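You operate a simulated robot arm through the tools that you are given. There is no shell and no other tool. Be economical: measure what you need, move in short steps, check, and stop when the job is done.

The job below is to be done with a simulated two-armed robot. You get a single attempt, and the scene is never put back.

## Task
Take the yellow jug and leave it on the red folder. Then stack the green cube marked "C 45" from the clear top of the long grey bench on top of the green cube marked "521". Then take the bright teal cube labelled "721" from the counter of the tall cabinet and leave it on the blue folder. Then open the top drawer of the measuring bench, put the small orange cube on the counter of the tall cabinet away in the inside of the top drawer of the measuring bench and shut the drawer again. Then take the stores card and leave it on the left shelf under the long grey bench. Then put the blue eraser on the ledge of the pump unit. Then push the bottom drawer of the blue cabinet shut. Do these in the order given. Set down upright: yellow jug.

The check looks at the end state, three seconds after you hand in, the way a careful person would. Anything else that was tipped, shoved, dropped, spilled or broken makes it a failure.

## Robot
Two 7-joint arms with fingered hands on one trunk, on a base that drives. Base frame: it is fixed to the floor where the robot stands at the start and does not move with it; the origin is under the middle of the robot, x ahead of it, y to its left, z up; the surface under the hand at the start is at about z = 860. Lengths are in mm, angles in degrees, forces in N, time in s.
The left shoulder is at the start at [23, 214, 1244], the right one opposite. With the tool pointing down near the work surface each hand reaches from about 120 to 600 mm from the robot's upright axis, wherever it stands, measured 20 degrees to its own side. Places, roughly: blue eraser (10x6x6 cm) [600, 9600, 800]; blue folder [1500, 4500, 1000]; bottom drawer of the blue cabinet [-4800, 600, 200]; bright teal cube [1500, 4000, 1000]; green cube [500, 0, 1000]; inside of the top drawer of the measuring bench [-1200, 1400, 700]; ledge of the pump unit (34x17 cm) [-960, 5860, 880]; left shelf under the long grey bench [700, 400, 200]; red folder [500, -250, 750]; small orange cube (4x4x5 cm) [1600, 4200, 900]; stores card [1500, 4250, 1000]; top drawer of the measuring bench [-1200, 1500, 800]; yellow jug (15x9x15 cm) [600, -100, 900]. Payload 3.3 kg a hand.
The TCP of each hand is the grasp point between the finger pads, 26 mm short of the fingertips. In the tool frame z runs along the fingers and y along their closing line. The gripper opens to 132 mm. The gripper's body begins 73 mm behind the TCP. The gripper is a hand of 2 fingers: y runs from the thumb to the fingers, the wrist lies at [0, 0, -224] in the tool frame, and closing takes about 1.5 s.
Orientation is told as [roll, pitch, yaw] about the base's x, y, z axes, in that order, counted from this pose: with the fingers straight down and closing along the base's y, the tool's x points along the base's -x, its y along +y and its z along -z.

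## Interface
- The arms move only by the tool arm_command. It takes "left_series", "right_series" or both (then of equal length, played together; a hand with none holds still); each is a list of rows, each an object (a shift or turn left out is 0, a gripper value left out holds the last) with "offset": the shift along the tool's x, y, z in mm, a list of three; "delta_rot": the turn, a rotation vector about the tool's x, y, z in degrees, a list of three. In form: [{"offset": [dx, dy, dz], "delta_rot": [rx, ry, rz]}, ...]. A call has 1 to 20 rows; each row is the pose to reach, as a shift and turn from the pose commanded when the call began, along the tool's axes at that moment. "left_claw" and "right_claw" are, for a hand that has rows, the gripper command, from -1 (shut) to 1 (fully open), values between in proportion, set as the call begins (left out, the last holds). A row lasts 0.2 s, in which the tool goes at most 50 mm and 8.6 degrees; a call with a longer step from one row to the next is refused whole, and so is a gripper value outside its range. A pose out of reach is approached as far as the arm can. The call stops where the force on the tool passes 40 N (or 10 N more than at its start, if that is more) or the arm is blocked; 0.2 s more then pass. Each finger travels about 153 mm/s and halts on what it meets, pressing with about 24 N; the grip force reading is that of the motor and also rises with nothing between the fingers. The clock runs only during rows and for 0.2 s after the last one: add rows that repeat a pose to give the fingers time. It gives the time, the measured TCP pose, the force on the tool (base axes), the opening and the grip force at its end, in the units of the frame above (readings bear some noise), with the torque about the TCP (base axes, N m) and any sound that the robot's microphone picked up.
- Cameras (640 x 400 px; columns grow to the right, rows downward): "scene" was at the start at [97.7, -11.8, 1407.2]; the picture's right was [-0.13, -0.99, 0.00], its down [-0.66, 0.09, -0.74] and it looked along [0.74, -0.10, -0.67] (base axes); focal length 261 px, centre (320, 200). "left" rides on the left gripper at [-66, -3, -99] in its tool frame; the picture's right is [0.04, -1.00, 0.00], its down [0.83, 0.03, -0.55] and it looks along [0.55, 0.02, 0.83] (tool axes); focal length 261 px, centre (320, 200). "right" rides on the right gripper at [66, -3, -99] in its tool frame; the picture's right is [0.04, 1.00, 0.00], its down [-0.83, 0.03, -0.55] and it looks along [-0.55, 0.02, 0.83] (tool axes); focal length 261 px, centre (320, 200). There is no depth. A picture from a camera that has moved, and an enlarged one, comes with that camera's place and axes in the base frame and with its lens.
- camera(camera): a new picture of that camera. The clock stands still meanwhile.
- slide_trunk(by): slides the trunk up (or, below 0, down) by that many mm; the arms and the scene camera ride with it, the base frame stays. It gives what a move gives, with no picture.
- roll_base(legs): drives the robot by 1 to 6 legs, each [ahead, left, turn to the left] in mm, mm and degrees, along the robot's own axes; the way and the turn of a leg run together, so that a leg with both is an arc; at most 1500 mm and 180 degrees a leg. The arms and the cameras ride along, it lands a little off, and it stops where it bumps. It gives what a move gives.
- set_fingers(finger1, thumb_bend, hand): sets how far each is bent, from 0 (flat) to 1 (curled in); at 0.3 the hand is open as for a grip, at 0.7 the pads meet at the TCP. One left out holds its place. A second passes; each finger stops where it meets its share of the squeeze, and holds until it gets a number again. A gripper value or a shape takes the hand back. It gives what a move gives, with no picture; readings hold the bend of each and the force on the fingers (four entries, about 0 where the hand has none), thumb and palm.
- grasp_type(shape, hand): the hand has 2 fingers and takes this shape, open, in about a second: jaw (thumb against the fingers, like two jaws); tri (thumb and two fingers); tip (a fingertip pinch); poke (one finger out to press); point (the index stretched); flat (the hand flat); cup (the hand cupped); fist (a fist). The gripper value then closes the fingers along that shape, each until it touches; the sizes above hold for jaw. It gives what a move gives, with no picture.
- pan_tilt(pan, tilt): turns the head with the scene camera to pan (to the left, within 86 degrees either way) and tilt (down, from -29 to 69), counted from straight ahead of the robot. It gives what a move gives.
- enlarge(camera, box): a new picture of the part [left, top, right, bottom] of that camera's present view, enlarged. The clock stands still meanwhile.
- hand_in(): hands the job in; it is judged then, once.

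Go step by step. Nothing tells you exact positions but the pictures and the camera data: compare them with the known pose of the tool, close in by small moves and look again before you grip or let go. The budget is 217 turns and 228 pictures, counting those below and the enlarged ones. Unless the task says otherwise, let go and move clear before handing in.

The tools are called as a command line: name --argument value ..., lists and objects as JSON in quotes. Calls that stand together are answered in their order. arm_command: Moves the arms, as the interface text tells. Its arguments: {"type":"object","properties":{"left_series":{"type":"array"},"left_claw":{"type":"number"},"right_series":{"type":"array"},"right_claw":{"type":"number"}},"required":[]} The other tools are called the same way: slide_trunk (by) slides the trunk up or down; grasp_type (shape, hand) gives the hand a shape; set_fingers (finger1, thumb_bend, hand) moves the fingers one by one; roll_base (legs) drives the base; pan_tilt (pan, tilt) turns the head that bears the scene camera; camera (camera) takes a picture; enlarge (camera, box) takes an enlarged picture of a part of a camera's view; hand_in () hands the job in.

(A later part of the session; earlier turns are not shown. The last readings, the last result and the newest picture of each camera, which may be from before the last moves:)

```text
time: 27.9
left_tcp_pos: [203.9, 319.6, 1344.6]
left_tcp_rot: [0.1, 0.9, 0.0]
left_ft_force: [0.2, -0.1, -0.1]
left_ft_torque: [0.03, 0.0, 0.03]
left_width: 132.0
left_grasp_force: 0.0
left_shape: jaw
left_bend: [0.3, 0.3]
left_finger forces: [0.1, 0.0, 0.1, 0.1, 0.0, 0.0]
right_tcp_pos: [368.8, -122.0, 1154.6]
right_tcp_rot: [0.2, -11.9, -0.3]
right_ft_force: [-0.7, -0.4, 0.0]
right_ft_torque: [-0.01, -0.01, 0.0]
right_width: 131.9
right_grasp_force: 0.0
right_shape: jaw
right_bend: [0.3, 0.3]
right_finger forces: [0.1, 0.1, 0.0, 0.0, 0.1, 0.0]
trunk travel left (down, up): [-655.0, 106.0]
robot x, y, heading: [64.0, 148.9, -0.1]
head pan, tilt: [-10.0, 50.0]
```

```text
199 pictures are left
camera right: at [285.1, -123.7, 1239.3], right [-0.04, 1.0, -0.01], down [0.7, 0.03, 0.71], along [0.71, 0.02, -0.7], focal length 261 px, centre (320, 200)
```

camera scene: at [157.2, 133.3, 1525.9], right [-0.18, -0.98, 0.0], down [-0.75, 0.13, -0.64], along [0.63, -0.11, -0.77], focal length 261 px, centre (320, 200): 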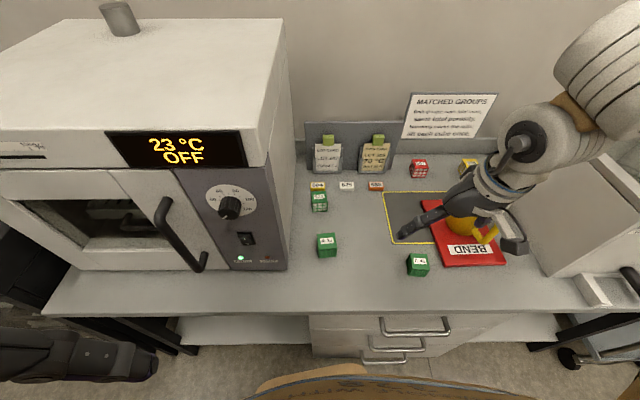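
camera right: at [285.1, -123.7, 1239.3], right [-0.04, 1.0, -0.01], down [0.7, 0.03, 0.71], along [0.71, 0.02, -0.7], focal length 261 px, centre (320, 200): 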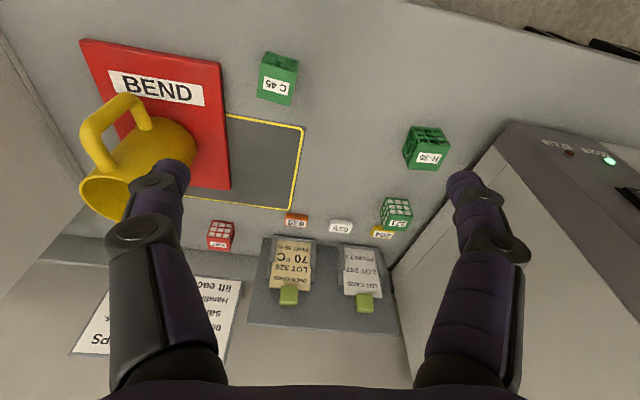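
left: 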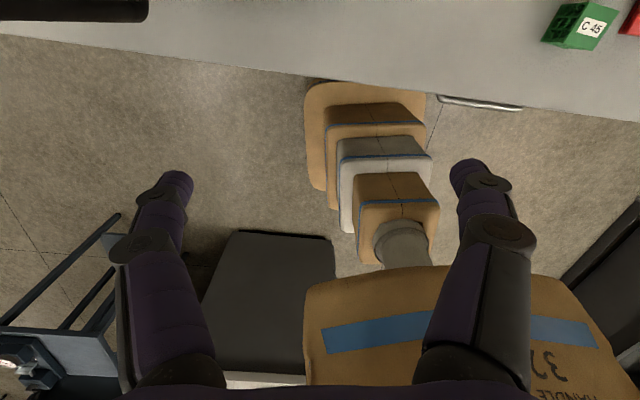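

C45 is at about (425,-177) and 521 at (687,43). I bring the right hand above C45.

arm_command --right_series '[{"offset": [-6, -14, 38]}, {"offset": [-12, -28, 76]}, {"offset": [-18, -42, 114]}, {"offset": [-25, -55, 153]}, {"offset": [-25, -55, 153]}]'

camera --camera "right"

enlarge --camera "scene" --box '[280, 160, 500, 300]'

```text
time: 29.1
left_tcp_pos: [201.4, 319.6, 1342.2]
left_tcp_rot: [0.1, 0.8, 0.0]
left_ft_force: [0.4, 1.2, 0.0]
left_ft_torque: [-0.01, 0.03, 0.04]
left_width: 131.9
left_grasp_force: 0.1
left_shape: jaw
left_bend: [0.3, 0.3]
left_finger forces: [0.0, 0.1, 0.0, 0.0, 0.0, 0.0]
right_tcp_pos: [420.0, -176.1, 1011.5]
right_tcp_rot: [0.1, -12.0, -0.2]
right_ft_force: [-0.7, -0.1, 0.6]
right_ft_torque: [-0.02, -0.02, -0.01]
right_width: 132.0
right_grasp_force: 0.0
right_shape: jaw
right_bend: [0.3, 0.3]
right_finger forces: [0.0, 0.0, 0.0, 0.1, 0.1, 0.1]
trunk travel left (down, up): [-655.0, 106.0]
robot x, y, heading: [70.2, 149.8, 0.0]
head pan, tilt: [-10.0, 50.0]
```

```text
198 pictures are left
camera right: at [336.4, -179.2, 1095.9], right [-0.03, 1.0, -0.01], down [0.7, 0.03, 0.71], along [0.71, 0.02, -0.7], focal length 261 px, centre (320, 200)
```

right: 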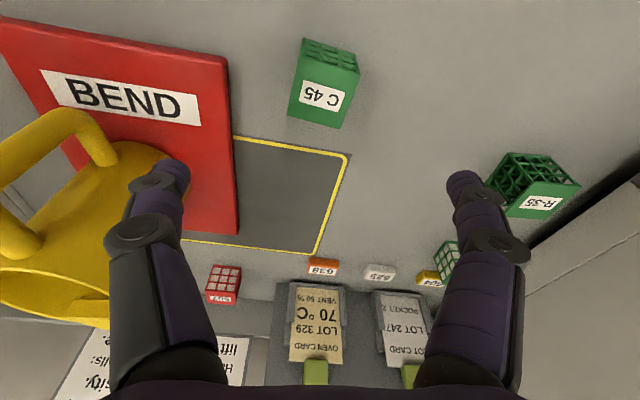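

```text
2.86 times, centred on (390, 230) of scene
camera zoom: at [155.8, 133.8, 1526.1], right [-0.18, -0.98, 0.0], down [-0.75, 0.13, -0.64], along [0.63, -0.11, -0.77], focal length 746 px, centre (120, 114)
```

zoom: 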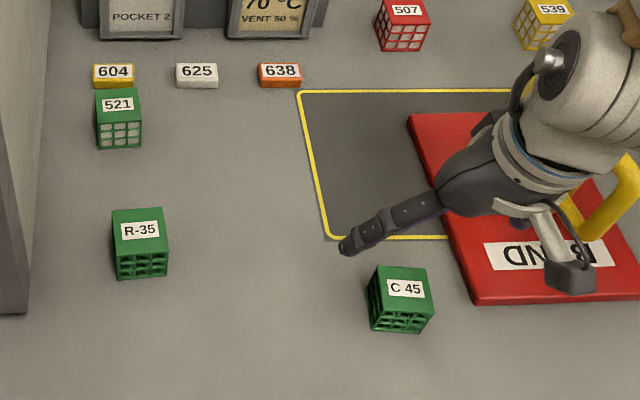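

C45 is ~44 mm, centred at (421,-176) and turned about -13°. I turn the hand to match and descend part-way.

arm_command --right_series '[{"offset": [0, 0, 0], "delta_rot": [1.35, 0, 6.4]}, {"offset": [0, 0, 0], "delta_rot": [2.7, 0, 12.8]}, {"offset": [7, 0, 33], "delta_rot": [2.7, 0, 12.8]}, {"offset": [14, 0, 66], "delta_rot": [2.7, 0, 12.8]}, {"offset": [14, 0, 66], "delta_rot": [2.7, 0, 12.8]}]'

camera --camera "right"

```text
time: 30.3
left_tcp_pos: [202.3, 318.7, 1343.4]
left_tcp_rot: [0.1, 0.9, -0.1]
left_ft_force: [0.7, 0.2, 0.0]
left_ft_torque: [-0.01, -0.01, -0.03]
left_width: 131.8
left_grasp_force: 0.1
left_shape: jaw
left_bend: [0.3, 0.3]
left_finger forces: [0.1, 0.0, 0.0, 0.0, 0.0, 0.0]
right_tcp_pos: [424.1, -174.7, 941.1]
right_tcp_rot: [0.2, -11.9, -13.3]
right_ft_force: [-0.2, 0.0, -0.8]
right_ft_torque: [0.02, 0.01, 0.02]
right_width: 132.0
right_grasp_force: 0.0
right_shape: jaw
right_bend: [0.3, 0.3]
right_finger forces: [0.0, 0.1, 0.0, 0.0, 0.1, 0.1]
trunk travel left (down, up): [-655.0, 106.0]
robot x, y, heading: [73.1, 149.6, -0.2]
head pan, tilt: [-10.0, 50.0]
```

```text
196 pictures are left
camera right: at [340.8, -158.6, 1026.7], right [0.19, 0.98, -0.01], down [0.69, -0.13, 0.71], along [0.7, -0.14, -0.7], focal length 261 px, centre (320, 200)
```

right: 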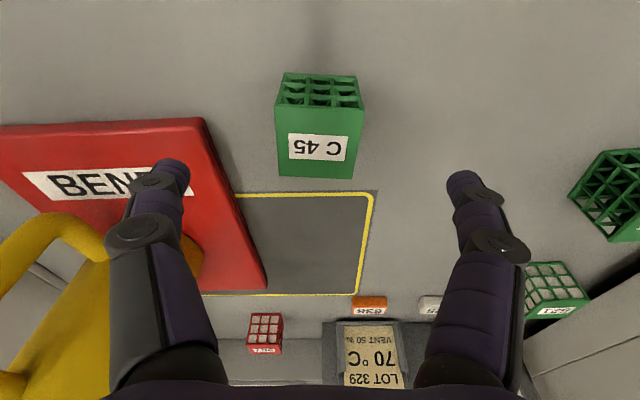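

Aligned. The cube centre is ~5 mm nearer to me; I correct that, descend to z≈893 and look.

arm_command --right_series '[{"offset": [7, 0, 16]}, {"offset": [12, 0, 32]}, {"offset": [15, 0, 46]}, {"offset": [15, 0, 46]}]'

camera --camera "right"

```text
time: 31.3
left_tcp_pos: [201.4, 320.5, 1344.1]
left_tcp_rot: [0.0, 0.8, -0.1]
left_ft_force: [0.6, 0.3, 0.4]
left_ft_torque: [0.02, -0.02, 0.01]
left_width: 132.2
left_grasp_force: 0.1
left_shape: jaw
left_bend: [0.3, 0.3]
left_finger forces: [0.0, 0.0, 0.0, 0.0, 0.0, 0.1]
right_tcp_pos: [419.8, -173.8, 896.0]
right_tcp_rot: [0.2, -12.1, -13.3]
right_ft_force: [-0.2, 5.0, 17.4]
right_ft_torque: [-1.31, 0.16, -0.07]
right_width: 131.9
right_grasp_force: 0.1
right_shape: jaw
right_bend: [0.3, 0.28]
right_finger forces: [0.0, 0.0, 0.0, 0.0, 16.4, 0.1]
trunk travel left (down, up): [-655.0, 106.0]
robot x, y, heading: [65.3, 145.8, -0.1]
head pan, tilt: [-10.0, 50.0]
```

```text
195 pictures are left
camera right: at [337.9, -156.0, 979.7], right [0.19, 0.98, 0.0], down [0.69, -0.13, 0.71], along [0.7, -0.14, -0.7], focal length 261 px, centre (320, 200)
```

right: 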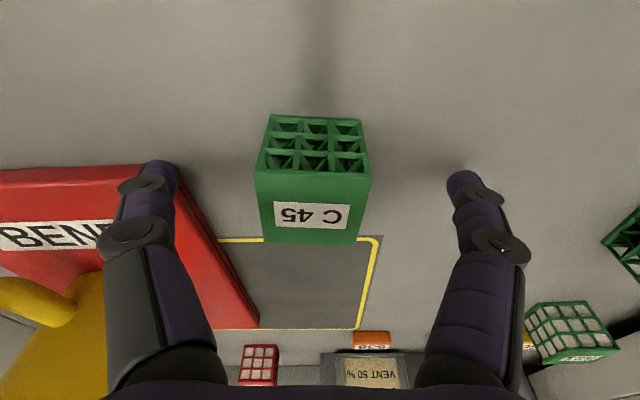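

My left finger is touching the red folder's edge. I rise a little, narrow the opening to ~72 mm, then go down again.

arm_command --right_series '[{"offset": [-3, 0, -14]}, {"offset": [-3, 0, -14]}]'

arm_command --right_series '[{"offset": [0, 0, 0]}, {"offset": [0, 0, 0]}, {"offset": [0, 0, 0]}, {"offset": [0, 0, 0]}]' --right_claw 0.1

camera --camera "right"

enlarge --camera "scene" --box '[360, 160, 560, 300]'

```text
time: 31.9
left_tcp_pos: [203.4, 319.3, 1342.2]
left_tcp_rot: [0.0, 0.9, -0.1]
left_ft_force: [0.2, -0.7, 0.6]
left_ft_torque: [0.02, 0.03, 0.03]
left_width: 131.7
left_grasp_force: 0.0
left_shape: jaw
left_bend: [0.3, 0.3]
left_finger forces: [0.0, 0.0, 0.1, 0.0, 0.1, 0.1]
right_tcp_pos: [419.7, -174.7, 907.8]
right_tcp_rot: [0.2, -11.8, -13.3]
right_ft_force: [-0.9, -0.1, -0.5]
right_ft_torque: [0.0, -0.02, 0.01]
right_width: 132.2
right_grasp_force: 0.2
right_shape: jaw
right_bend: [0.3, 0.3]
right_finger forces: [0.1, 0.0, 0.0, 0.0, 0.1, 0.0]
trunk travel left (down, up): [-655.0, 106.0]
robot x, y, heading: [69.5, 148.1, -0.1]
head pan, tilt: [-10.0, 50.0]
```

```text
time: 32.9
left_tcp_pos: [201.7, 318.2, 1342.6]
left_tcp_rot: [0.1, 1.0, -0.1]
left_ft_force: [-0.1, -0.4, 0.1]
left_ft_torque: [0.03, 0.03, -0.03]
left_width: 131.8
left_grasp_force: 0.1
left_shape: jaw
left_bend: [0.3, 0.3]
left_finger forces: [0.1, 0.0, 0.0, 0.0, 0.0, 0.1]
right_tcp_pos: [421.2, -173.6, 908.1]
right_tcp_rot: [0.2, -11.9, -13.4]
right_ft_force: [0.1, 0.0, -0.4]
right_ft_torque: [0.04, 0.0, 0.03]
right_width: 73.1
right_grasp_force: 0.2
right_shape: jaw
right_bend: [0.72, 0.7]
right_finger forces: [0.0, 0.0, 0.1, 0.1, 0.1, 0.0]
trunk travel left (down, up): [-655.0, 106.0]
robot x, y, heading: [71.7, 147.6, -0.1]
head pan, tilt: [-10.0, 50.0]
```

```text
194 pictures are left
camera right: at [338.5, -158.0, 992.1], right [0.19, 0.98, -0.01], down [0.69, -0.13, 0.71], along [0.7, -0.14, -0.7], focal length 261 px, centre (320, 200)
```

right: 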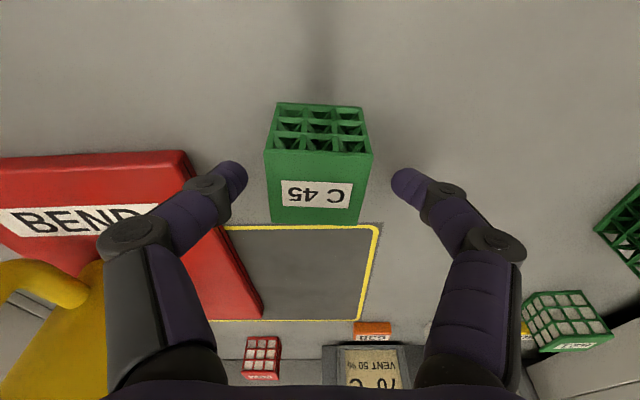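

```text
2.86 times, centred on (460, 230) of scene
camera zoom: at [156.3, 132.9, 1526.0], right [-0.18, -0.98, 0.0], down [-0.75, 0.13, -0.64], along [0.63, -0.11, -0.77], focal length 746 px, centre (-80, 114)
```

zoom: 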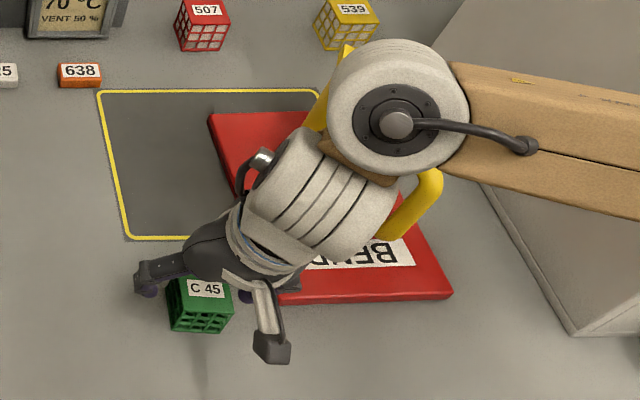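

Folder is still in place, and the narrowed fingers straddle only the cube. Descend 14 mm and close.

arm_command --right_series '[{"offset": [3, 0, 14]}, {"offset": [3, 0, 14]}]'

arm_command --right_series '[{"offset": [0, 0, 0]}, {"offset": [0, 0, 0]}, {"offset": [0, 0, 0]}, {"offset": [0, 0, 0]}, {"offset": [0, 0, 0]}]' --right_claw -1

camera --camera "right"

```text
time: 33.5
left_tcp_pos: [203.5, 319.1, 1342.7]
left_tcp_rot: [0.1, 0.9, -0.1]
left_ft_force: [-0.5, -0.2, 0.2]
left_ft_torque: [0.01, -0.01, -0.01]
left_width: 131.6
left_grasp_force: 0.2
left_shape: jaw
left_bend: [0.3, 0.3]
left_finger forces: [0.0, 0.1, 0.0, 0.0, 0.1, 0.0]
right_tcp_pos: [420.3, -175.2, 894.2]
right_tcp_rot: [0.3, -11.8, -13.3]
right_ft_force: [0.8, -0.4, -0.6]
right_ft_torque: [0.04, 0.02, -0.02]
right_width: 73.1
right_grasp_force: 0.1
right_shape: jaw
right_bend: [0.72, 0.7]
right_finger forces: [0.0, 0.1, 0.0, 0.0, 0.0, 0.1]
trunk travel left (down, up): [-655.0, 106.0]
robot x, y, heading: [70.8, 148.5, -0.0]
head pan, tilt: [-10.0, 50.0]
```

```text
time: 34.7
left_tcp_pos: [203.6, 319.6, 1342.2]
left_tcp_rot: [0.2, 0.8, -0.2]
left_ft_force: [-0.4, 0.8, 0.0]
left_ft_torque: [0.02, 0.03, 0.03]
left_width: 132.0
left_grasp_force: 0.0
left_shape: jaw
left_bend: [0.3, 0.3]
left_finger forces: [0.1, 0.0, 0.0, 0.0, 0.0, 0.0]
right_tcp_pos: [420.4, -176.5, 893.8]
right_tcp_rot: [0.2, -12.0, -13.4]
right_ft_force: [0.3, 0.1, -0.4]
right_ft_torque: [-0.02, 0.02, -0.01]
right_width: 38.3
right_grasp_force: 23.6
right_shape: jaw
right_bend: [0.74, 0.7]
right_finger forces: [21.8, 0.0, 0.0, 0.1, 21.8, 0.0]
trunk travel left (down, up): [-655.0, 106.0]
robot x, y, heading: [66.8, 148.6, 0.1]
head pan, tilt: [-10.0, 50.0]
```

```text
192 pictures are left
camera right: at [338.3, -158.5, 977.7], right [0.19, 0.98, -0.01], down [0.69, -0.13, 0.71], along [0.7, -0.14, -0.7], focal length 261 px, centre (320, 200)
```

right: 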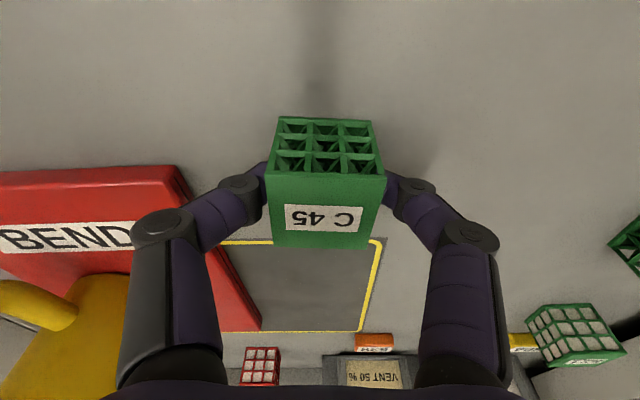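

Cube gripped (~39 mm wide, TCP ~34 mm above its bottom). I lift it ~110 mm and check.

arm_command --right_series '[{"offset": [-6, 0, -30]}, {"offset": [-14, 0, -68]}, {"offset": [-22.7, 0, -108]}, {"offset": [-22.7, 0, -108]}]'

arm_command --right_series '[{"offset": [-23, 36, 5]}, {"offset": [-46, 72, 10]}, {"offset": [-69, 107, 15]}, {"offset": [-92, 143, 19]}, {"offset": [-115, 178, 24]}, {"offset": [-138, 214, 29]}, {"offset": [-150, 225, 31]}, {"offset": [-150, 225, 31]}]'

camera --camera "right"

camera --camera "scene"

```text
time: 35.7
left_tcp_pos: [203.0, 319.3, 1342.7]
left_tcp_rot: [0.1, 0.9, 0.0]
left_ft_force: [0.6, 0.3, -0.4]
left_ft_torque: [-0.02, 0.02, 0.0]
left_width: 132.0
left_grasp_force: 0.1
left_shape: jaw
left_bend: [0.3, 0.3]
left_finger forces: [0.0, 0.1, 0.0, 0.0, 0.1, 0.0]
right_tcp_pos: [417.7, -176.9, 1004.5]
right_tcp_rot: [0.2, -11.8, -13.3]
right_ft_force: [-0.6, -0.1, -0.7]
right_ft_torque: [0.0, -0.02, 0.02]
right_width: 38.6
right_grasp_force: 23.7
right_shape: jaw
right_bend: [0.74, 0.7]
right_finger forces: [21.8, 0.0, 0.1, 0.0, 21.7, 0.0]
trunk travel left (down, up): [-655.0, 106.0]
robot x, y, heading: [66.8, 146.2, -0.1]
head pan, tilt: [-10.0, 50.0]
```

```text
time: 37.5
left_tcp_pos: [203.6, 318.9, 1343.7]
left_tcp_rot: [0.1, 0.9, -0.2]
left_ft_force: [0.0, -0.3, 0.0]
left_ft_torque: [-0.01, 0.0, -0.03]
left_width: 131.9
left_grasp_force: 0.2
left_shape: jaw
left_bend: [0.3, 0.3]
left_finger forces: [0.1, 0.0, 0.1, 0.0, 0.1, 0.1]
right_tcp_pos: [623.5, 8.1, 1011.9]
right_tcp_rot: [1.3, -13.7, -13.3]
right_ft_force: [0.5, -0.5, -0.6]
right_ft_torque: [0.01, 0.02, 0.03]
right_width: 38.1
right_grasp_force: 23.9
right_shape: jaw
right_bend: [0.74, 0.7]
right_finger forces: [21.7, 0.1, 0.0, 0.0, 21.7, 0.0]
right hand out of reach, approached as far as the arm can: row 7
trunk travel left (down, up): [-655.0, 106.0]
robot x, y, heading: [66.6, 145.6, -0.1]
head pan, tilt: [-10.0, 50.0]
```

```text
191 pictures are left
camera right: at [538.0, 23.6, 1093.9], right [0.19, 0.98, 0.01], down [0.67, -0.13, 0.73], along [0.72, -0.13, -0.68], focal length 261 px, centre (320, 200)
```

right: 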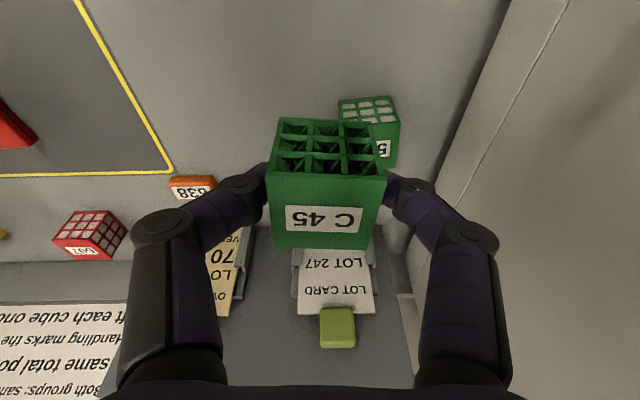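

```text
190 pictures are left
camera scene: at [156.7, 133.0, 1526.0], right [-0.18, -0.98, 0.0], down [-0.75, 0.13, -0.64], along [0.63, -0.11, -0.77], focal length 261 px, centre (320, 200)
```

scene: 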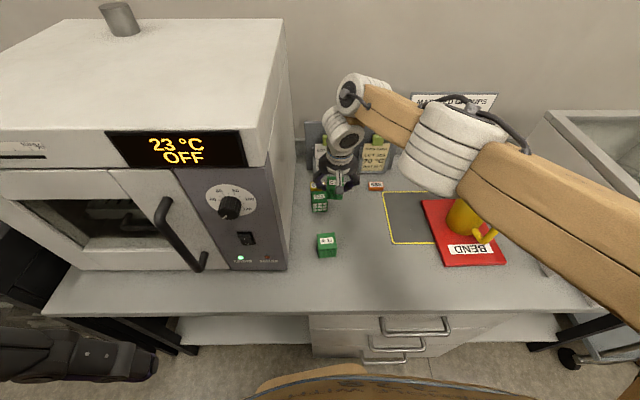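

Still 65 mm short with the needed tilt. Turning the base ~20° left brings the right shoulder forward; I first retract the hand with the cube.

arm_command --right_series '[{"offset": [20, -30, -5]}, {"offset": [41, -60, -9]}, {"offset": [61, -91, -14]}, {"offset": [81, -121, -18]}, {"offset": [101, -151, -23]}, {"offset": [122, -181, -27]}, {"offset": [122, -181, -27]}]'

roll_base --legs '[[-30, 0, 0], [0, 0, 20]]'

pan_tilt --pan -20 --tilt 55

camera --camera "scene"

```text
time: 39.1
left_tcp_pos: [203.1, 320.0, 1342.6]
left_tcp_rot: [0.1, 0.9, -0.2]
left_ft_force: [0.7, -0.2, 0.9]
left_ft_torque: [-0.08, 0.02, 0.01]
left_width: 131.9
left_grasp_force: 0.1
left_shape: jaw
left_bend: [0.3, 0.3]
left_finger forces: [0.0, 0.1, 0.1, 0.0, 0.1, 0.1]
right_tcp_pos: [449.5, -138.0, 1006.8]
right_tcp_rot: [0.2, -11.8, -13.4]
right_ft_force: [0.7, 0.0, 0.6]
right_ft_torque: [-0.02, -0.01, 0.02]
right_width: 37.5
right_grasp_force: 23.3
right_shape: jaw
right_bend: [0.74, 0.7]
right_finger forces: [21.7, 0.0, 0.0, 0.1, 21.5, 0.0]
trunk travel left (down, up): [-655.0, 106.0]
robot x, y, heading: [73.0, 149.2, 0.1]
head pan, tilt: [-10.0, 50.0]
```

```text
time: 41.1
left_tcp_pos: [103.9, 354.8, 1343.8]
left_tcp_rot: [0.0, 1.0, 20.3]
left_ft_force: [-0.7, 0.2, 0.0]
left_ft_torque: [0.01, -0.01, 0.01]
left_width: 132.0
left_grasp_force: 0.0
left_shape: jaw
left_bend: [0.3, 0.3]
left_finger forces: [0.0, 0.0, 0.0, 0.0, 0.0, 0.0]
right_tcp_pos: [496.0, 12.3, 1007.4]
right_tcp_rot: [0.1, -11.9, 7.0]
right_ft_force: [0.3, -0.1, -0.7]
right_ft_torque: [0.0, -0.03, 0.01]
right_width: 37.8
right_grasp_force: 24.3
right_shape: jaw
right_bend: [0.74, 0.7]
right_finger forces: [21.6, 0.1, 0.0, 0.0, 21.6, 0.0]
trunk travel left (down, up): [-655.0, 106.0]
robot x, y, heading: [37.5, 145.9, 20.3]
head pan, tilt: [-10.0, 50.0]
```

```text
time: 41.8
left_tcp_pos: [103.9, 354.6, 1343.9]
left_tcp_rot: [0.1, 0.9, 20.3]
left_ft_force: [-0.4, 0.4, -0.1]
left_ft_torque: [0.01, 0.0, 0.04]
left_width: 131.8
left_grasp_force: 0.1
left_shape: jaw
left_bend: [0.3, 0.3]
left_finger forces: [0.0, 0.0, 0.0, 0.1, 0.0, 0.0]
right_tcp_pos: [495.6, 11.7, 1006.3]
right_tcp_rot: [0.2, -11.9, 7.0]
right_ft_force: [0.7, 0.4, -1.2]
right_ft_torque: [-0.02, 0.0, -0.01]
right_width: 37.7
right_grasp_force: 23.7
right_shape: jaw
right_bend: [0.74, 0.7]
right_finger forces: [21.6, 0.1, 0.1, 0.0, 21.6, 0.0]
trunk travel left (down, up): [-655.0, 106.0]
robot x, y, heading: [37.7, 146.6, 20.2]
head pan, tilt: [-20.0, 55.0]
```

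```text
189 pictures are left
camera scene: at [121.7, 150.7, 1519.5], right [0.01, -1.0, 0.0], down [-0.82, 0.0, -0.57], along [0.57, 0.0, -0.82], focal length 261 px, centre (320, 200)
```

scene: 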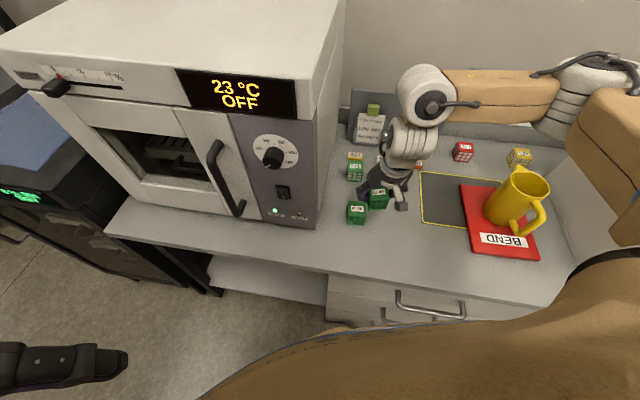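

The bench is slightly rotated, so here I can move further in. I drive ~60 mm toward +x (bump-safe).

roll_base --legs '[[56, -20, 0]]'

camera --camera "scene"

camera --camera "right"

```text
time: 42.8
left_tcp_pos: [167.2, 354.7, 1343.3]
left_tcp_rot: [0.2, 1.0, 20.2]
left_ft_force: [1.5, -0.2, -0.3]
left_ft_torque: [-0.01, 0.07, -0.01]
left_width: 131.7
left_grasp_force: 0.0
left_shape: jaw
left_bend: [0.3, 0.3]
left_finger forces: [0.0, 0.0, 0.1, 0.0, 0.1, 0.1]
right_tcp_pos: [559.0, 12.6, 1008.7]
right_tcp_rot: [0.3, -11.7, 7.0]
right_ft_force: [-0.1, -0.2, -1.2]
right_ft_torque: [0.02, 0.02, 0.01]
right_width: 37.4
right_grasp_force: 24.1
right_shape: jaw
right_bend: [0.74, 0.7]
right_finger forces: [21.6, 0.0, 0.0, 0.1, 21.6, 0.0]
trunk travel left (down, up): [-655.0, 106.0]
robot x, y, heading: [100.6, 151.4, 20.4]
head pan, tilt: [-20.0, 55.0]
```

```text
188 pictures are left
camera scene: at [184.9, 151.0, 1519.3], right [0.01, -1.0, 0.0], down [-0.82, 0.0, -0.57], along [0.57, 0.0, -0.82], focal length 261 px, centre (320, 200)
```

scene: 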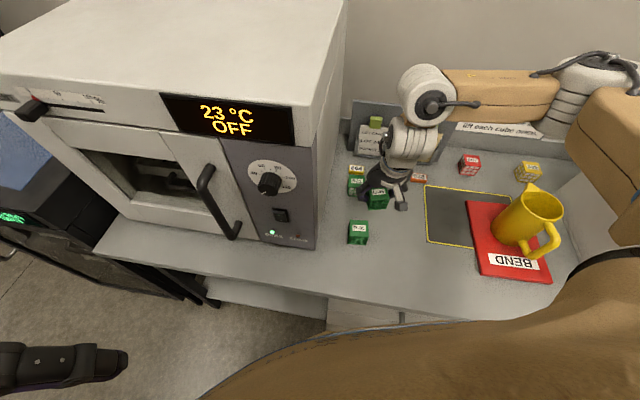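

```text
187 pictures are left
camera right: at [475.7, -0.8, 1090.3], right [-0.16, 0.99, 0.0], down [0.69, 0.12, 0.71], along [0.7, 0.11, -0.7], focal length 261 px, centre (320, 200)
```

right: 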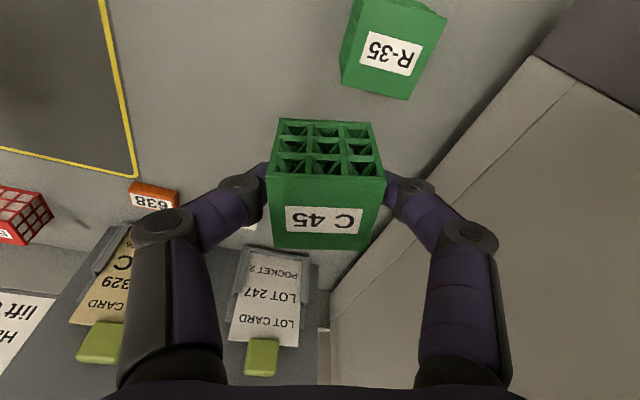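

Now at (101,151), heading 20°. 521 is within reach. I rotate the hand back to -13° yaw and raise slightly.

arm_command --right_series '[{"offset": [0, 0, -10], "delta_rot": [1.4, 0, 6.6]}, {"offset": [0, 0, -20], "delta_rot": [2.8, 0, 13.2]}, {"offset": [0, 0, -20], "delta_rot": [4.2, 0, 19.8]}, {"offset": [0, 0, -20], "delta_rot": [4.2, 0, 19.8]}]'

camera --camera "right"

enlarge --camera "scene" --box '[310, 140, 440, 260]'

```text
time: 43.8
left_tcp_pos: [165.6, 355.0, 1342.4]
left_tcp_rot: [0.1, 1.0, 20.4]
left_ft_force: [-0.3, -0.4, -0.7]
left_ft_torque: [-0.03, 0.0, 0.01]
left_width: 131.9
left_grasp_force: 0.0
left_shape: jaw
left_bend: [0.3, 0.3]
left_finger forces: [0.1, 0.1, 0.0, 0.0, 0.0, 0.0]
right_tcp_pos: [552.9, 10.2, 1026.9]
right_tcp_rot: [0.2, -11.9, -13.3]
right_ft_force: [0.2, 0.8, -0.5]
right_ft_torque: [-0.01, 0.0, -0.02]
right_width: 37.9
right_grasp_force: 24.1
right_shape: jaw
right_bend: [0.74, 0.7]
right_finger forces: [21.6, 0.1, 0.0, 0.0, 21.6, 0.1]
trunk travel left (down, up): [-655.0, 106.0]
robot x, y, heading: [102.1, 147.6, 20.3]
head pan, tilt: [-20.0, 55.0]
```

```text
186 pictures are left
camera right: at [471.1, 27.6, 1111.3], right [0.19, 0.98, -0.01], down [0.69, -0.13, 0.71], along [0.7, -0.14, -0.7], focal length 261 px, centre (320, 200)
```

right: 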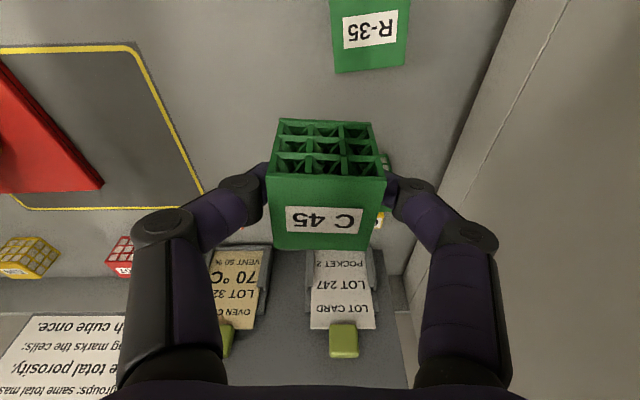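

```text
3.33 times, centred on (375, 200) of scene
camera zoom: at [182.3, 150.8, 1519.5], right [0.01, -1.0, 0.0], down [-0.82, 0.0, -0.57], along [0.57, 0.0, -0.82], focal length 870 px, centre (137, 200)
```

zoom: 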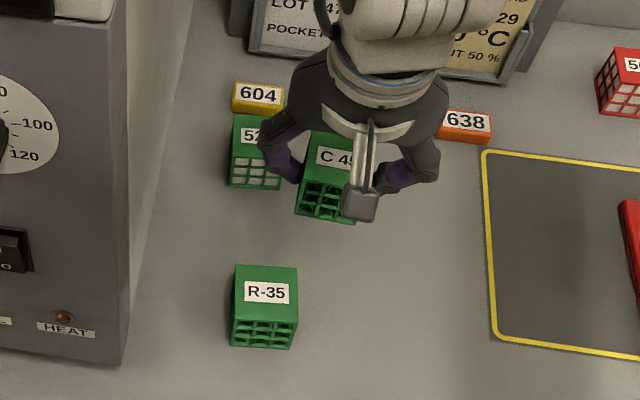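

521 is at roughly (685,41). I approach to just short of it, with C45's bottom ~50 mm above it, to compare directly.

arm_command --right_series '[{"offset": [-35, 18, 7]}, {"offset": [-70, 36, 15]}, {"offset": [-105, 54, 22]}, {"offset": [-100, 54, 43]}, {"offset": [-96, 54, 63]}, {"offset": [-96, 54, 63]}]'

camera --camera "right"

enlarge --camera "scene" --box '[310, 120, 440, 230]'

```text
time: 45.1
left_tcp_pos: [164.6, 354.7, 1343.0]
left_tcp_rot: [0.0, 0.8, 20.3]
left_ft_force: [0.5, 0.1, 0.5]
left_ft_torque: [-0.02, 0.01, 0.03]
left_width: 132.0
left_grasp_force: 0.1
left_shape: jaw
left_bend: [0.3, 0.3]
left_finger forces: [0.1, 0.0, 0.0, 0.0, 0.0, 0.1]
right_tcp_pos: [668.7, 39.0, 982.8]
right_tcp_rot: [0.2, -11.8, -13.2]
right_ft_force: [0.1, 0.4, -0.1]
right_ft_torque: [-0.02, -0.02, 0.03]
right_width: 37.8
right_grasp_force: 24.4
right_shape: jaw
right_bend: [0.74, 0.7]
right_finger forces: [21.5, 0.0, 0.0, 0.1, 21.5, 0.1]
trunk travel left (down, up): [-655.0, 106.0]
robot x, y, heading: [95.6, 144.1, 20.1]
head pan, tilt: [-20.0, 55.0]
```

```text
184 pictures are left
camera right: at [587.3, 54.8, 1066.9], right [0.19, 0.98, -0.01], down [0.69, -0.13, 0.71], along [0.7, -0.14, -0.7], focal length 261 px, centre (320, 200)
```

right: 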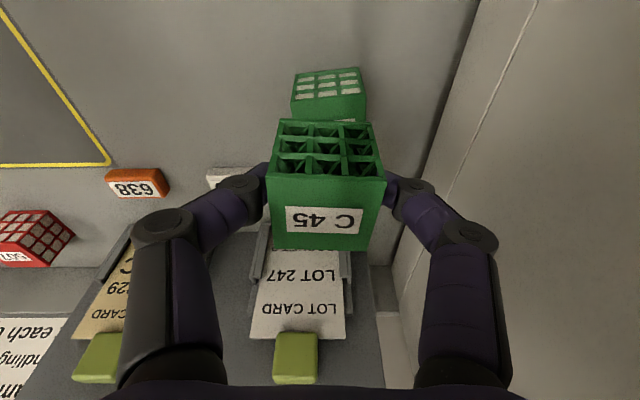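

```text
3.64 times, centred on (375, 175) of scene
camera zoom: at [181.7, 150.9, 1519.5], right [0.01, -1.0, 0.0], down [-0.82, 0.0, -0.57], along [0.57, 0.0, -0.82], focal length 950 px, centre (120, 291)
```

zoom: 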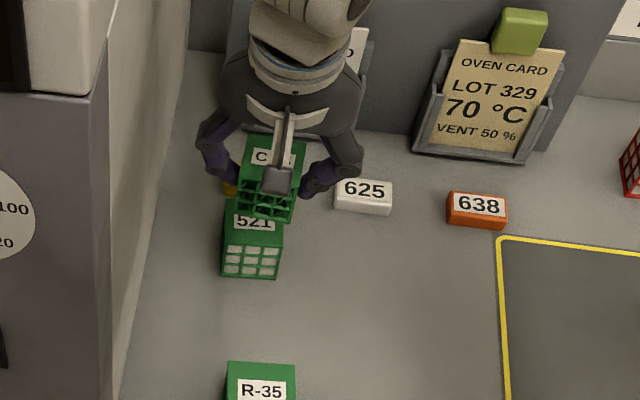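

521 sits at about (682,42), yaw ≈ -7°. I centre C45 over it, turn it +6° and lower to ~9 mm above.

arm_command --right_series '[{"offset": [-13.6, 6.4, 2.9], "delta_rot": [-1.3, 0, -6.2]}, {"offset": [-13.6, 6.4, 2.9], "delta_rot": [-1.3, 0, -6.2]}, {"offset": [-9.7, 6.4, 21], "delta_rot": [-1.3, 0, -6.2]}, {"offset": [-5.8, 6.4, 40], "delta_rot": [-1.3, 0, -6.2]}, {"offset": [-5.8, 6.4, 40], "delta_rot": [-1.3, 0, -6.2]}]'

camera --camera "right"

enlarge --camera "scene" --box '[320, 130, 400, 210]'

```text
time: 46.4
left_tcp_pos: [165.6, 355.6, 1343.3]
left_tcp_rot: [0.1, 0.9, 20.4]
left_ft_force: [-0.6, -0.2, -1.0]
left_ft_torque: [0.0, -0.03, -0.02]
left_width: 132.0
left_grasp_force: 0.0
left_shape: jaw
left_bend: [0.3, 0.3]
left_finger forces: [0.1, 0.0, 0.1, 0.0, 0.1, 0.1]
right_tcp_pos: [683.5, 43.6, 947.4]
right_tcp_rot: [0.1, -11.8, -6.9]
right_ft_force: [0.7, -0.2, -0.2]
right_ft_torque: [-0.01, 0.01, 0.0]
right_width: 37.9
right_grasp_force: 23.9
right_shape: jaw
right_bend: [0.74, 0.7]
right_finger forces: [21.5, 0.1, 0.1, 0.0, 21.5, 0.0]
trunk travel left (down, up): [-655.0, 106.0]
robot x, y, heading: [103.4, 150.5, 20.2]
head pan, tilt: [-20.0, 55.0]
```

```text
182 pictures are left
camera right: at [599.5, 50.8, 1030.6], right [0.08, 1.0, -0.01], down [0.7, -0.05, 0.71], along [0.71, -0.06, -0.7], focal length 261 px, centre (320, 200)
```

right: 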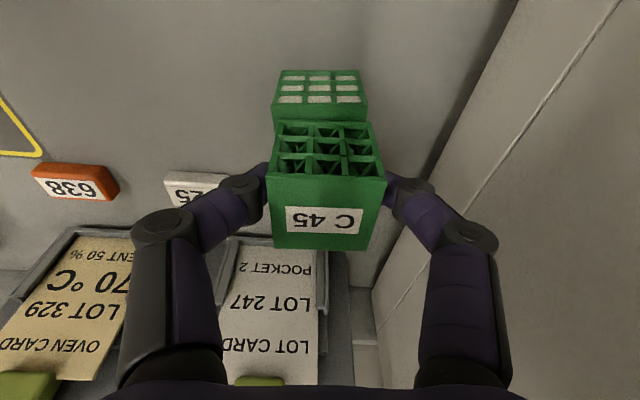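

```text
5.00 times, centred on (360, 170) of scene
camera zoom: at [181.8, 151.0, 1519.5], right [0.01, -1.0, 0.0], down [-0.82, 0.0, -0.57], along [0.57, 0.0, -0.82], focal length 1306 px, centre (120, 350)
```

zoom: 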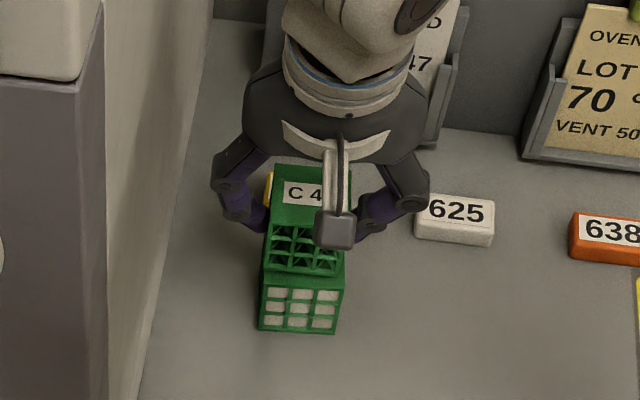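

Edges align nicely. Small correction (2 mm toward me, 1 mm right), then lowering until contact.

arm_command --right_series '[{"offset": [2, -1, 0]}, {"offset": [3.2, -1, 5.5]}, {"offset": [3.6, -1, 7.4]}, {"offset": [3.8, -1, 9.2]}, {"offset": [3.8, -1, 9.2]}]'

enlarge --camera "scene" --box '[320, 130, 400, 210]'

```text
time: 47.5
left_tcp_pos: [163.3, 354.7, 1343.5]
left_tcp_rot: [0.1, 0.9, 20.3]
left_ft_force: [0.6, 0.2, -0.1]
left_ft_torque: [0.01, 0.03, 0.0]
left_width: 131.8
left_grasp_force: 0.1
left_shape: jaw
left_bend: [0.3, 0.3]
left_finger forces: [0.1, 0.1, 0.1, 0.1, 0.1, 0.0]
right_tcp_pos: [682.2, 43.8, 939.4]
right_tcp_rot: [0.2, -12.0, -7.0]
right_ft_force: [1.9, -2.5, 21.3]
right_ft_torque: [-0.13, -0.1, 0.01]
right_width: 38.4
right_grasp_force: 24.1
right_shape: jaw
right_bend: [0.74, 0.71]
right_finger forces: [25.3, 0.0, 0.1, 0.1, 27.7, 0.0]
trunk travel left (down, up): [-655.0, 106.0]
robot x, y, heading: [98.9, 147.7, 20.3]
head pan, tilt: [-20.0, 55.0]
```

```text
5.00 times, centred on (360, 170) of scene
camera zoom: at [179.9, 151.0, 1519.8], right [0.01, -1.0, 0.0], down [-0.82, 0.0, -0.57], along [0.57, 0.0, -0.82], focal length 1306 px, centre (120, 350)
```

zoom: 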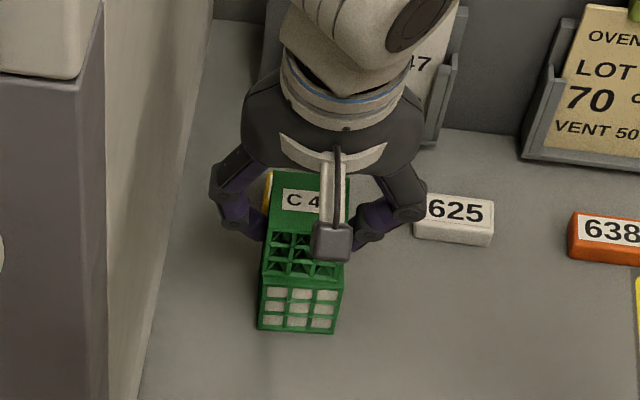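

C45 rests on 521 squarely. I ease off the press slightly and open the fingers partially.

arm_command --right_series '[{"offset": [-0.3, 0, -1.6]}, {"offset": [-0.3, 0, -1.6]}]'

arm_command --right_series '[{"offset": [0, 0, 0]}, {"offset": [0, 0, 0]}, {"offset": [0, 0, 0]}, {"offset": [0, 0, 0]}, {"offset": [0, 0, 0]}]' --right_claw 0.1

camera --camera "right"

```text
time: 48.1
left_tcp_pos: [163.8, 354.9, 1343.1]
left_tcp_rot: [0.2, 0.8, 20.4]
left_ft_force: [0.1, 0.3, -0.5]
left_ft_torque: [-0.05, -0.03, -0.02]
left_width: 131.8
left_grasp_force: 0.1
left_shape: jaw
left_bend: [0.3, 0.3]
left_finger forces: [0.0, 0.0, 0.0, 0.0, 0.0, 0.0]
right_tcp_pos: [681.5, 43.7, 939.3]
right_tcp_rot: [0.2, -11.9, -6.9]
right_ft_force: [3.1, 0.9, 11.8]
right_ft_torque: [-0.01, -0.08, 0.0]
right_width: 38.6
right_grasp_force: 24.2
right_shape: jaw
right_bend: [0.74, 0.71]
right_finger forces: [26.1, 0.1, 0.1, 0.0, 25.2, 0.0]
trunk travel left (down, up): [-655.0, 106.0]
robot x, y, heading: [98.9, 147.7, 20.1]
head pan, tilt: [-20.0, 55.0]
```

```text
time: 49.4
left_tcp_pos: [163.9, 355.2, 1344.0]
left_tcp_rot: [0.1, 0.9, 20.4]
left_ft_force: [1.0, 0.3, -0.9]
left_ft_torque: [0.02, 0.0, -0.03]
left_width: 131.9
left_grasp_force: 0.1
left_shape: jaw
left_bend: [0.3, 0.3]
left_finger forces: [0.0, 0.1, 0.1, 0.1, 0.0, 0.0]
right_tcp_pos: [681.7, 42.1, 940.1]
right_tcp_rot: [0.1, -11.8, -6.9]
right_ft_force: [0.0, -0.4, -0.3]
right_ft_torque: [0.0, -0.02, 0.01]
right_width: 71.9
right_grasp_force: 0.1
right_shape: jaw
right_bend: [0.72, 0.7]
right_finger forces: [0.0, 0.0, 0.0, 0.0, 0.0, 0.0]
trunk travel left (down, up): [-655.0, 106.0]
robot x, y, heading: [104.1, 149.2, 20.2]
head pan, tilt: [-20.0, 55.0]
```

```text
179 pictures are left
camera right: at [598.6, 50.0, 1023.4], right [0.08, 1.0, -0.01], down [0.7, -0.05, 0.71], along [0.71, -0.06, -0.7], focal length 261 px, centre (320, 200)
```

right: 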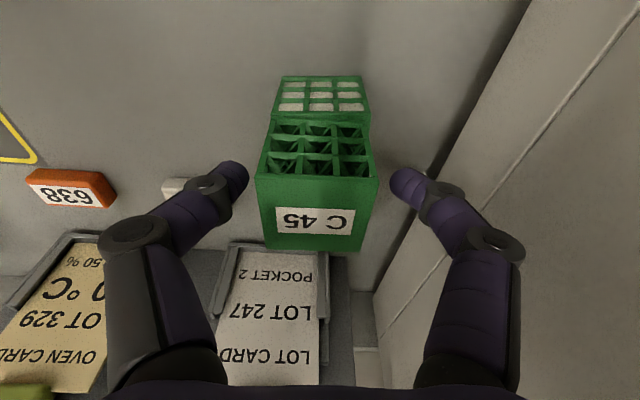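

Stack stands. Retreating straight up, then back toward the robot.

arm_command --right_series '[{"offset": [-5, 0, -25]}, {"offset": [-12, 0, -58]}, {"offset": [-20, 0, -96]}, {"offset": [-28, 0, -135]}, {"offset": [16, -10, -144]}, {"offset": [60, -20, -153]}, {"offset": [108, -30, -163]}, {"offset": [155, -40, -173]}, {"offset": [200, -60, -182]}]'

camera --camera "scene"

enlarge --camera "scene" --box '[310, 110, 440, 230]'

```text
time: 51.4
left_tcp_pos: [164.3, 355.3, 1342.7]
left_tcp_rot: [0.0, 0.8, 20.3]
left_ft_force: [0.2, -0.3, -0.2]
left_ft_torque: [0.01, 0.01, -0.02]
left_width: 132.0
left_grasp_force: 0.0
left_shape: jaw
left_bend: [0.3, 0.3]
left_finger forces: [0.0, 0.0, 0.1, 0.0, 0.1, 0.0]
right_tcp_pos: [445.0, 10.9, 1072.6]
right_tcp_rot: [0.0, -11.9, -6.8]
right_ft_force: [-0.5, -0.1, -0.3]
right_ft_torque: [0.0, -0.04, 0.02]
right_width: 72.1
right_grasp_force: 0.0
right_shape: jaw
right_bend: [0.72, 0.7]
right_finger forces: [0.1, 0.1, 0.0, 0.0, 0.0, 0.1]
trunk travel left (down, up): [-655.0, 106.0]
robot x, y, heading: [100.2, 147.9, 20.3]
head pan, tilt: [-20.0, 55.0]
```

```text
178 pictures are left
camera scene: at [180.7, 151.4, 1519.6], right [0.01, -1.0, 0.0], down [-0.82, 0.0, -0.57], along [0.57, 0.0, -0.82], focal length 261 px, centre (320, 200)
```

scene: 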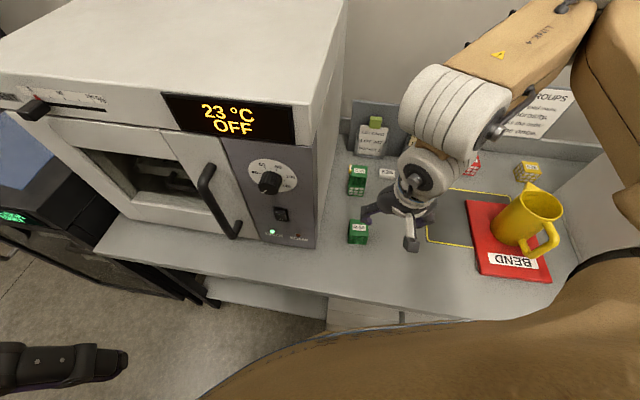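

```text
3.33 times, centred on (375, 170) of scene
camera zoom: at [180.7, 151.4, 1519.6], right [0.01, -1.0, 0.0], down [-0.82, 0.0, -0.57], along [0.57, 0.0, -0.82], focal length 870 px, centre (137, 300)
```

zoom: 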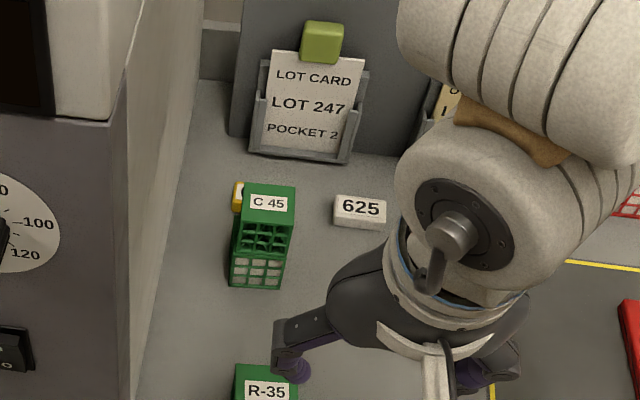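

Task steps 1 and 2 are done. I back away from the bench and look toward the tall cabinet (to the left, +y).

roll_base --legs '[[-150, 50, -20], [-450, 0, 0]]'

pan_tilt --pan 80 --tilt 25

camera --camera "scene"

pan_tilt --pan 45 --tilt 20

camera --camera "scene"

```text
time: 55.0
left_tcp_pos: [-286.7, 319.1, 1342.6]
left_tcp_rot: [0.2, 1.0, -1.5]
left_ft_force: [-0.4, 0.2, 0.2]
left_ft_torque: [-0.01, 0.01, 0.03]
left_width: 131.9
left_grasp_force: 0.1
left_shape: jaw
left_bend: [0.3, 0.3]
left_finger forces: [0.0, 0.0, 0.0, 0.0, 0.0, 0.1]
right_tcp_pos: [-156.7, -104.8, 1071.8]
right_tcp_rot: [0.2, -11.8, -28.8]
right_ft_force: [0.7, -0.1, -0.2]
right_ft_torque: [0.02, 0.01, 0.0]
right_width: 71.9
right_grasp_force: 0.0
right_shape: jaw
right_bend: [0.72, 0.7]
right_finger forces: [0.0, 0.0, 0.1, 0.0, 0.1, 0.1]
trunk travel left (down, up): [-655.0, 106.0]
robot x, y, heading: [-425.8, 151.5, -1.7]
head pan, tilt: [-20.0, 55.0]
stopped in leg 2: the robot was blocked; the commanded pose is now the measured one
```

```text
time: 56.7
left_tcp_pos: [-289.3, 322.1, 1343.0]
left_tcp_rot: [0.1, 0.9, -1.4]
left_ft_force: [-0.4, 0.4, 0.1]
left_ft_torque: [0.06, -0.03, 0.01]
left_width: 132.0
left_grasp_force: 0.2
left_shape: jaw
left_bend: [0.3, 0.3]
left_finger forces: [0.0, 0.0, 0.0, 0.0, 0.0, 0.0]
right_tcp_pos: [-157.3, -103.1, 1072.2]
right_tcp_rot: [0.3, -11.8, -28.8]
right_ft_force: [-0.5, -0.4, 0.5]
right_ft_torque: [-0.01, -0.01, 0.02]
right_width: 71.9
right_grasp_force: 0.1
right_shape: jaw
right_bend: [0.72, 0.7]
right_finger forces: [0.0, 0.1, 0.1, 0.1, 0.1, 0.1]
trunk travel left (down, up): [-655.0, 106.0]
robot x, y, heading: [-426.4, 154.6, -1.7]
head pan, tilt: [80.0, 25.0]
```

```text
176 pictures are left
camera scene: at [-397.4, 241.8, 1563.5], right [0.98, -0.2, 0.0], down [-0.09, -0.41, -0.91], along [0.18, 0.89, -0.42], focal length 261 px, centre (320, 200)
```

scene: 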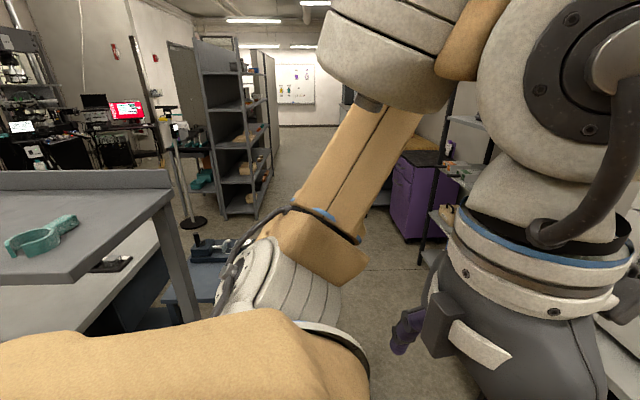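

```text
time: 57.7
left_tcp_pos: [-289.1, 321.2, 1342.8]
left_tcp_rot: [0.1, 0.9, -1.6]
left_ft_force: [0.1, 0.5, 0.3]
left_ft_torque: [-0.02, 0.03, -0.01]
left_width: 132.1
left_grasp_force: 0.1
left_shape: jaw
left_bend: [0.3, 0.3]
left_finger forces: [0.0, 0.0, 0.1, 0.0, 0.0, 0.1]
right_tcp_pos: [-157.7, -102.6, 1071.7]
right_tcp_rot: [0.2, -11.8, -28.9]
right_ft_force: [0.0, -0.2, 1.6]
right_ft_torque: [0.02, 0.02, -0.02]
right_width: 72.1
right_grasp_force: 0.0
right_shape: jaw
right_bend: [0.72, 0.7]
right_finger forces: [0.0, 0.0, 0.0, 0.0, 0.0, 0.0]
trunk travel left (down, up): [-655.0, 106.0]
robot x, y, heading: [-422.6, 150.6, -1.6]
head pan, tilt: [45.0, 20.0]
```

```text
175 pictures are left
camera scene: at [-348.5, 215.6, 1571.6], right [0.69, -0.73, 0.0], down [-0.25, -0.24, -0.94], along [0.68, 0.65, -0.34], focal length 261 px, centre (320, 200)
```

scene: 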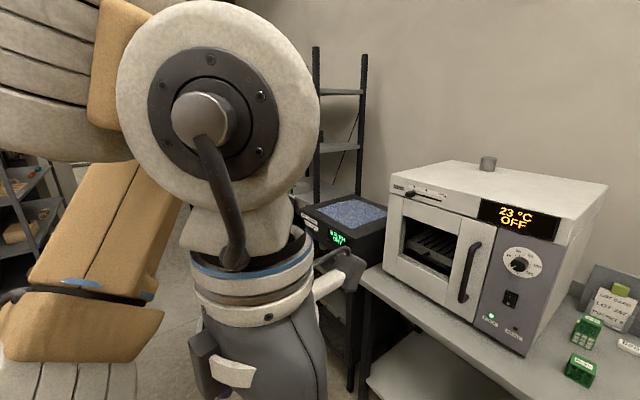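

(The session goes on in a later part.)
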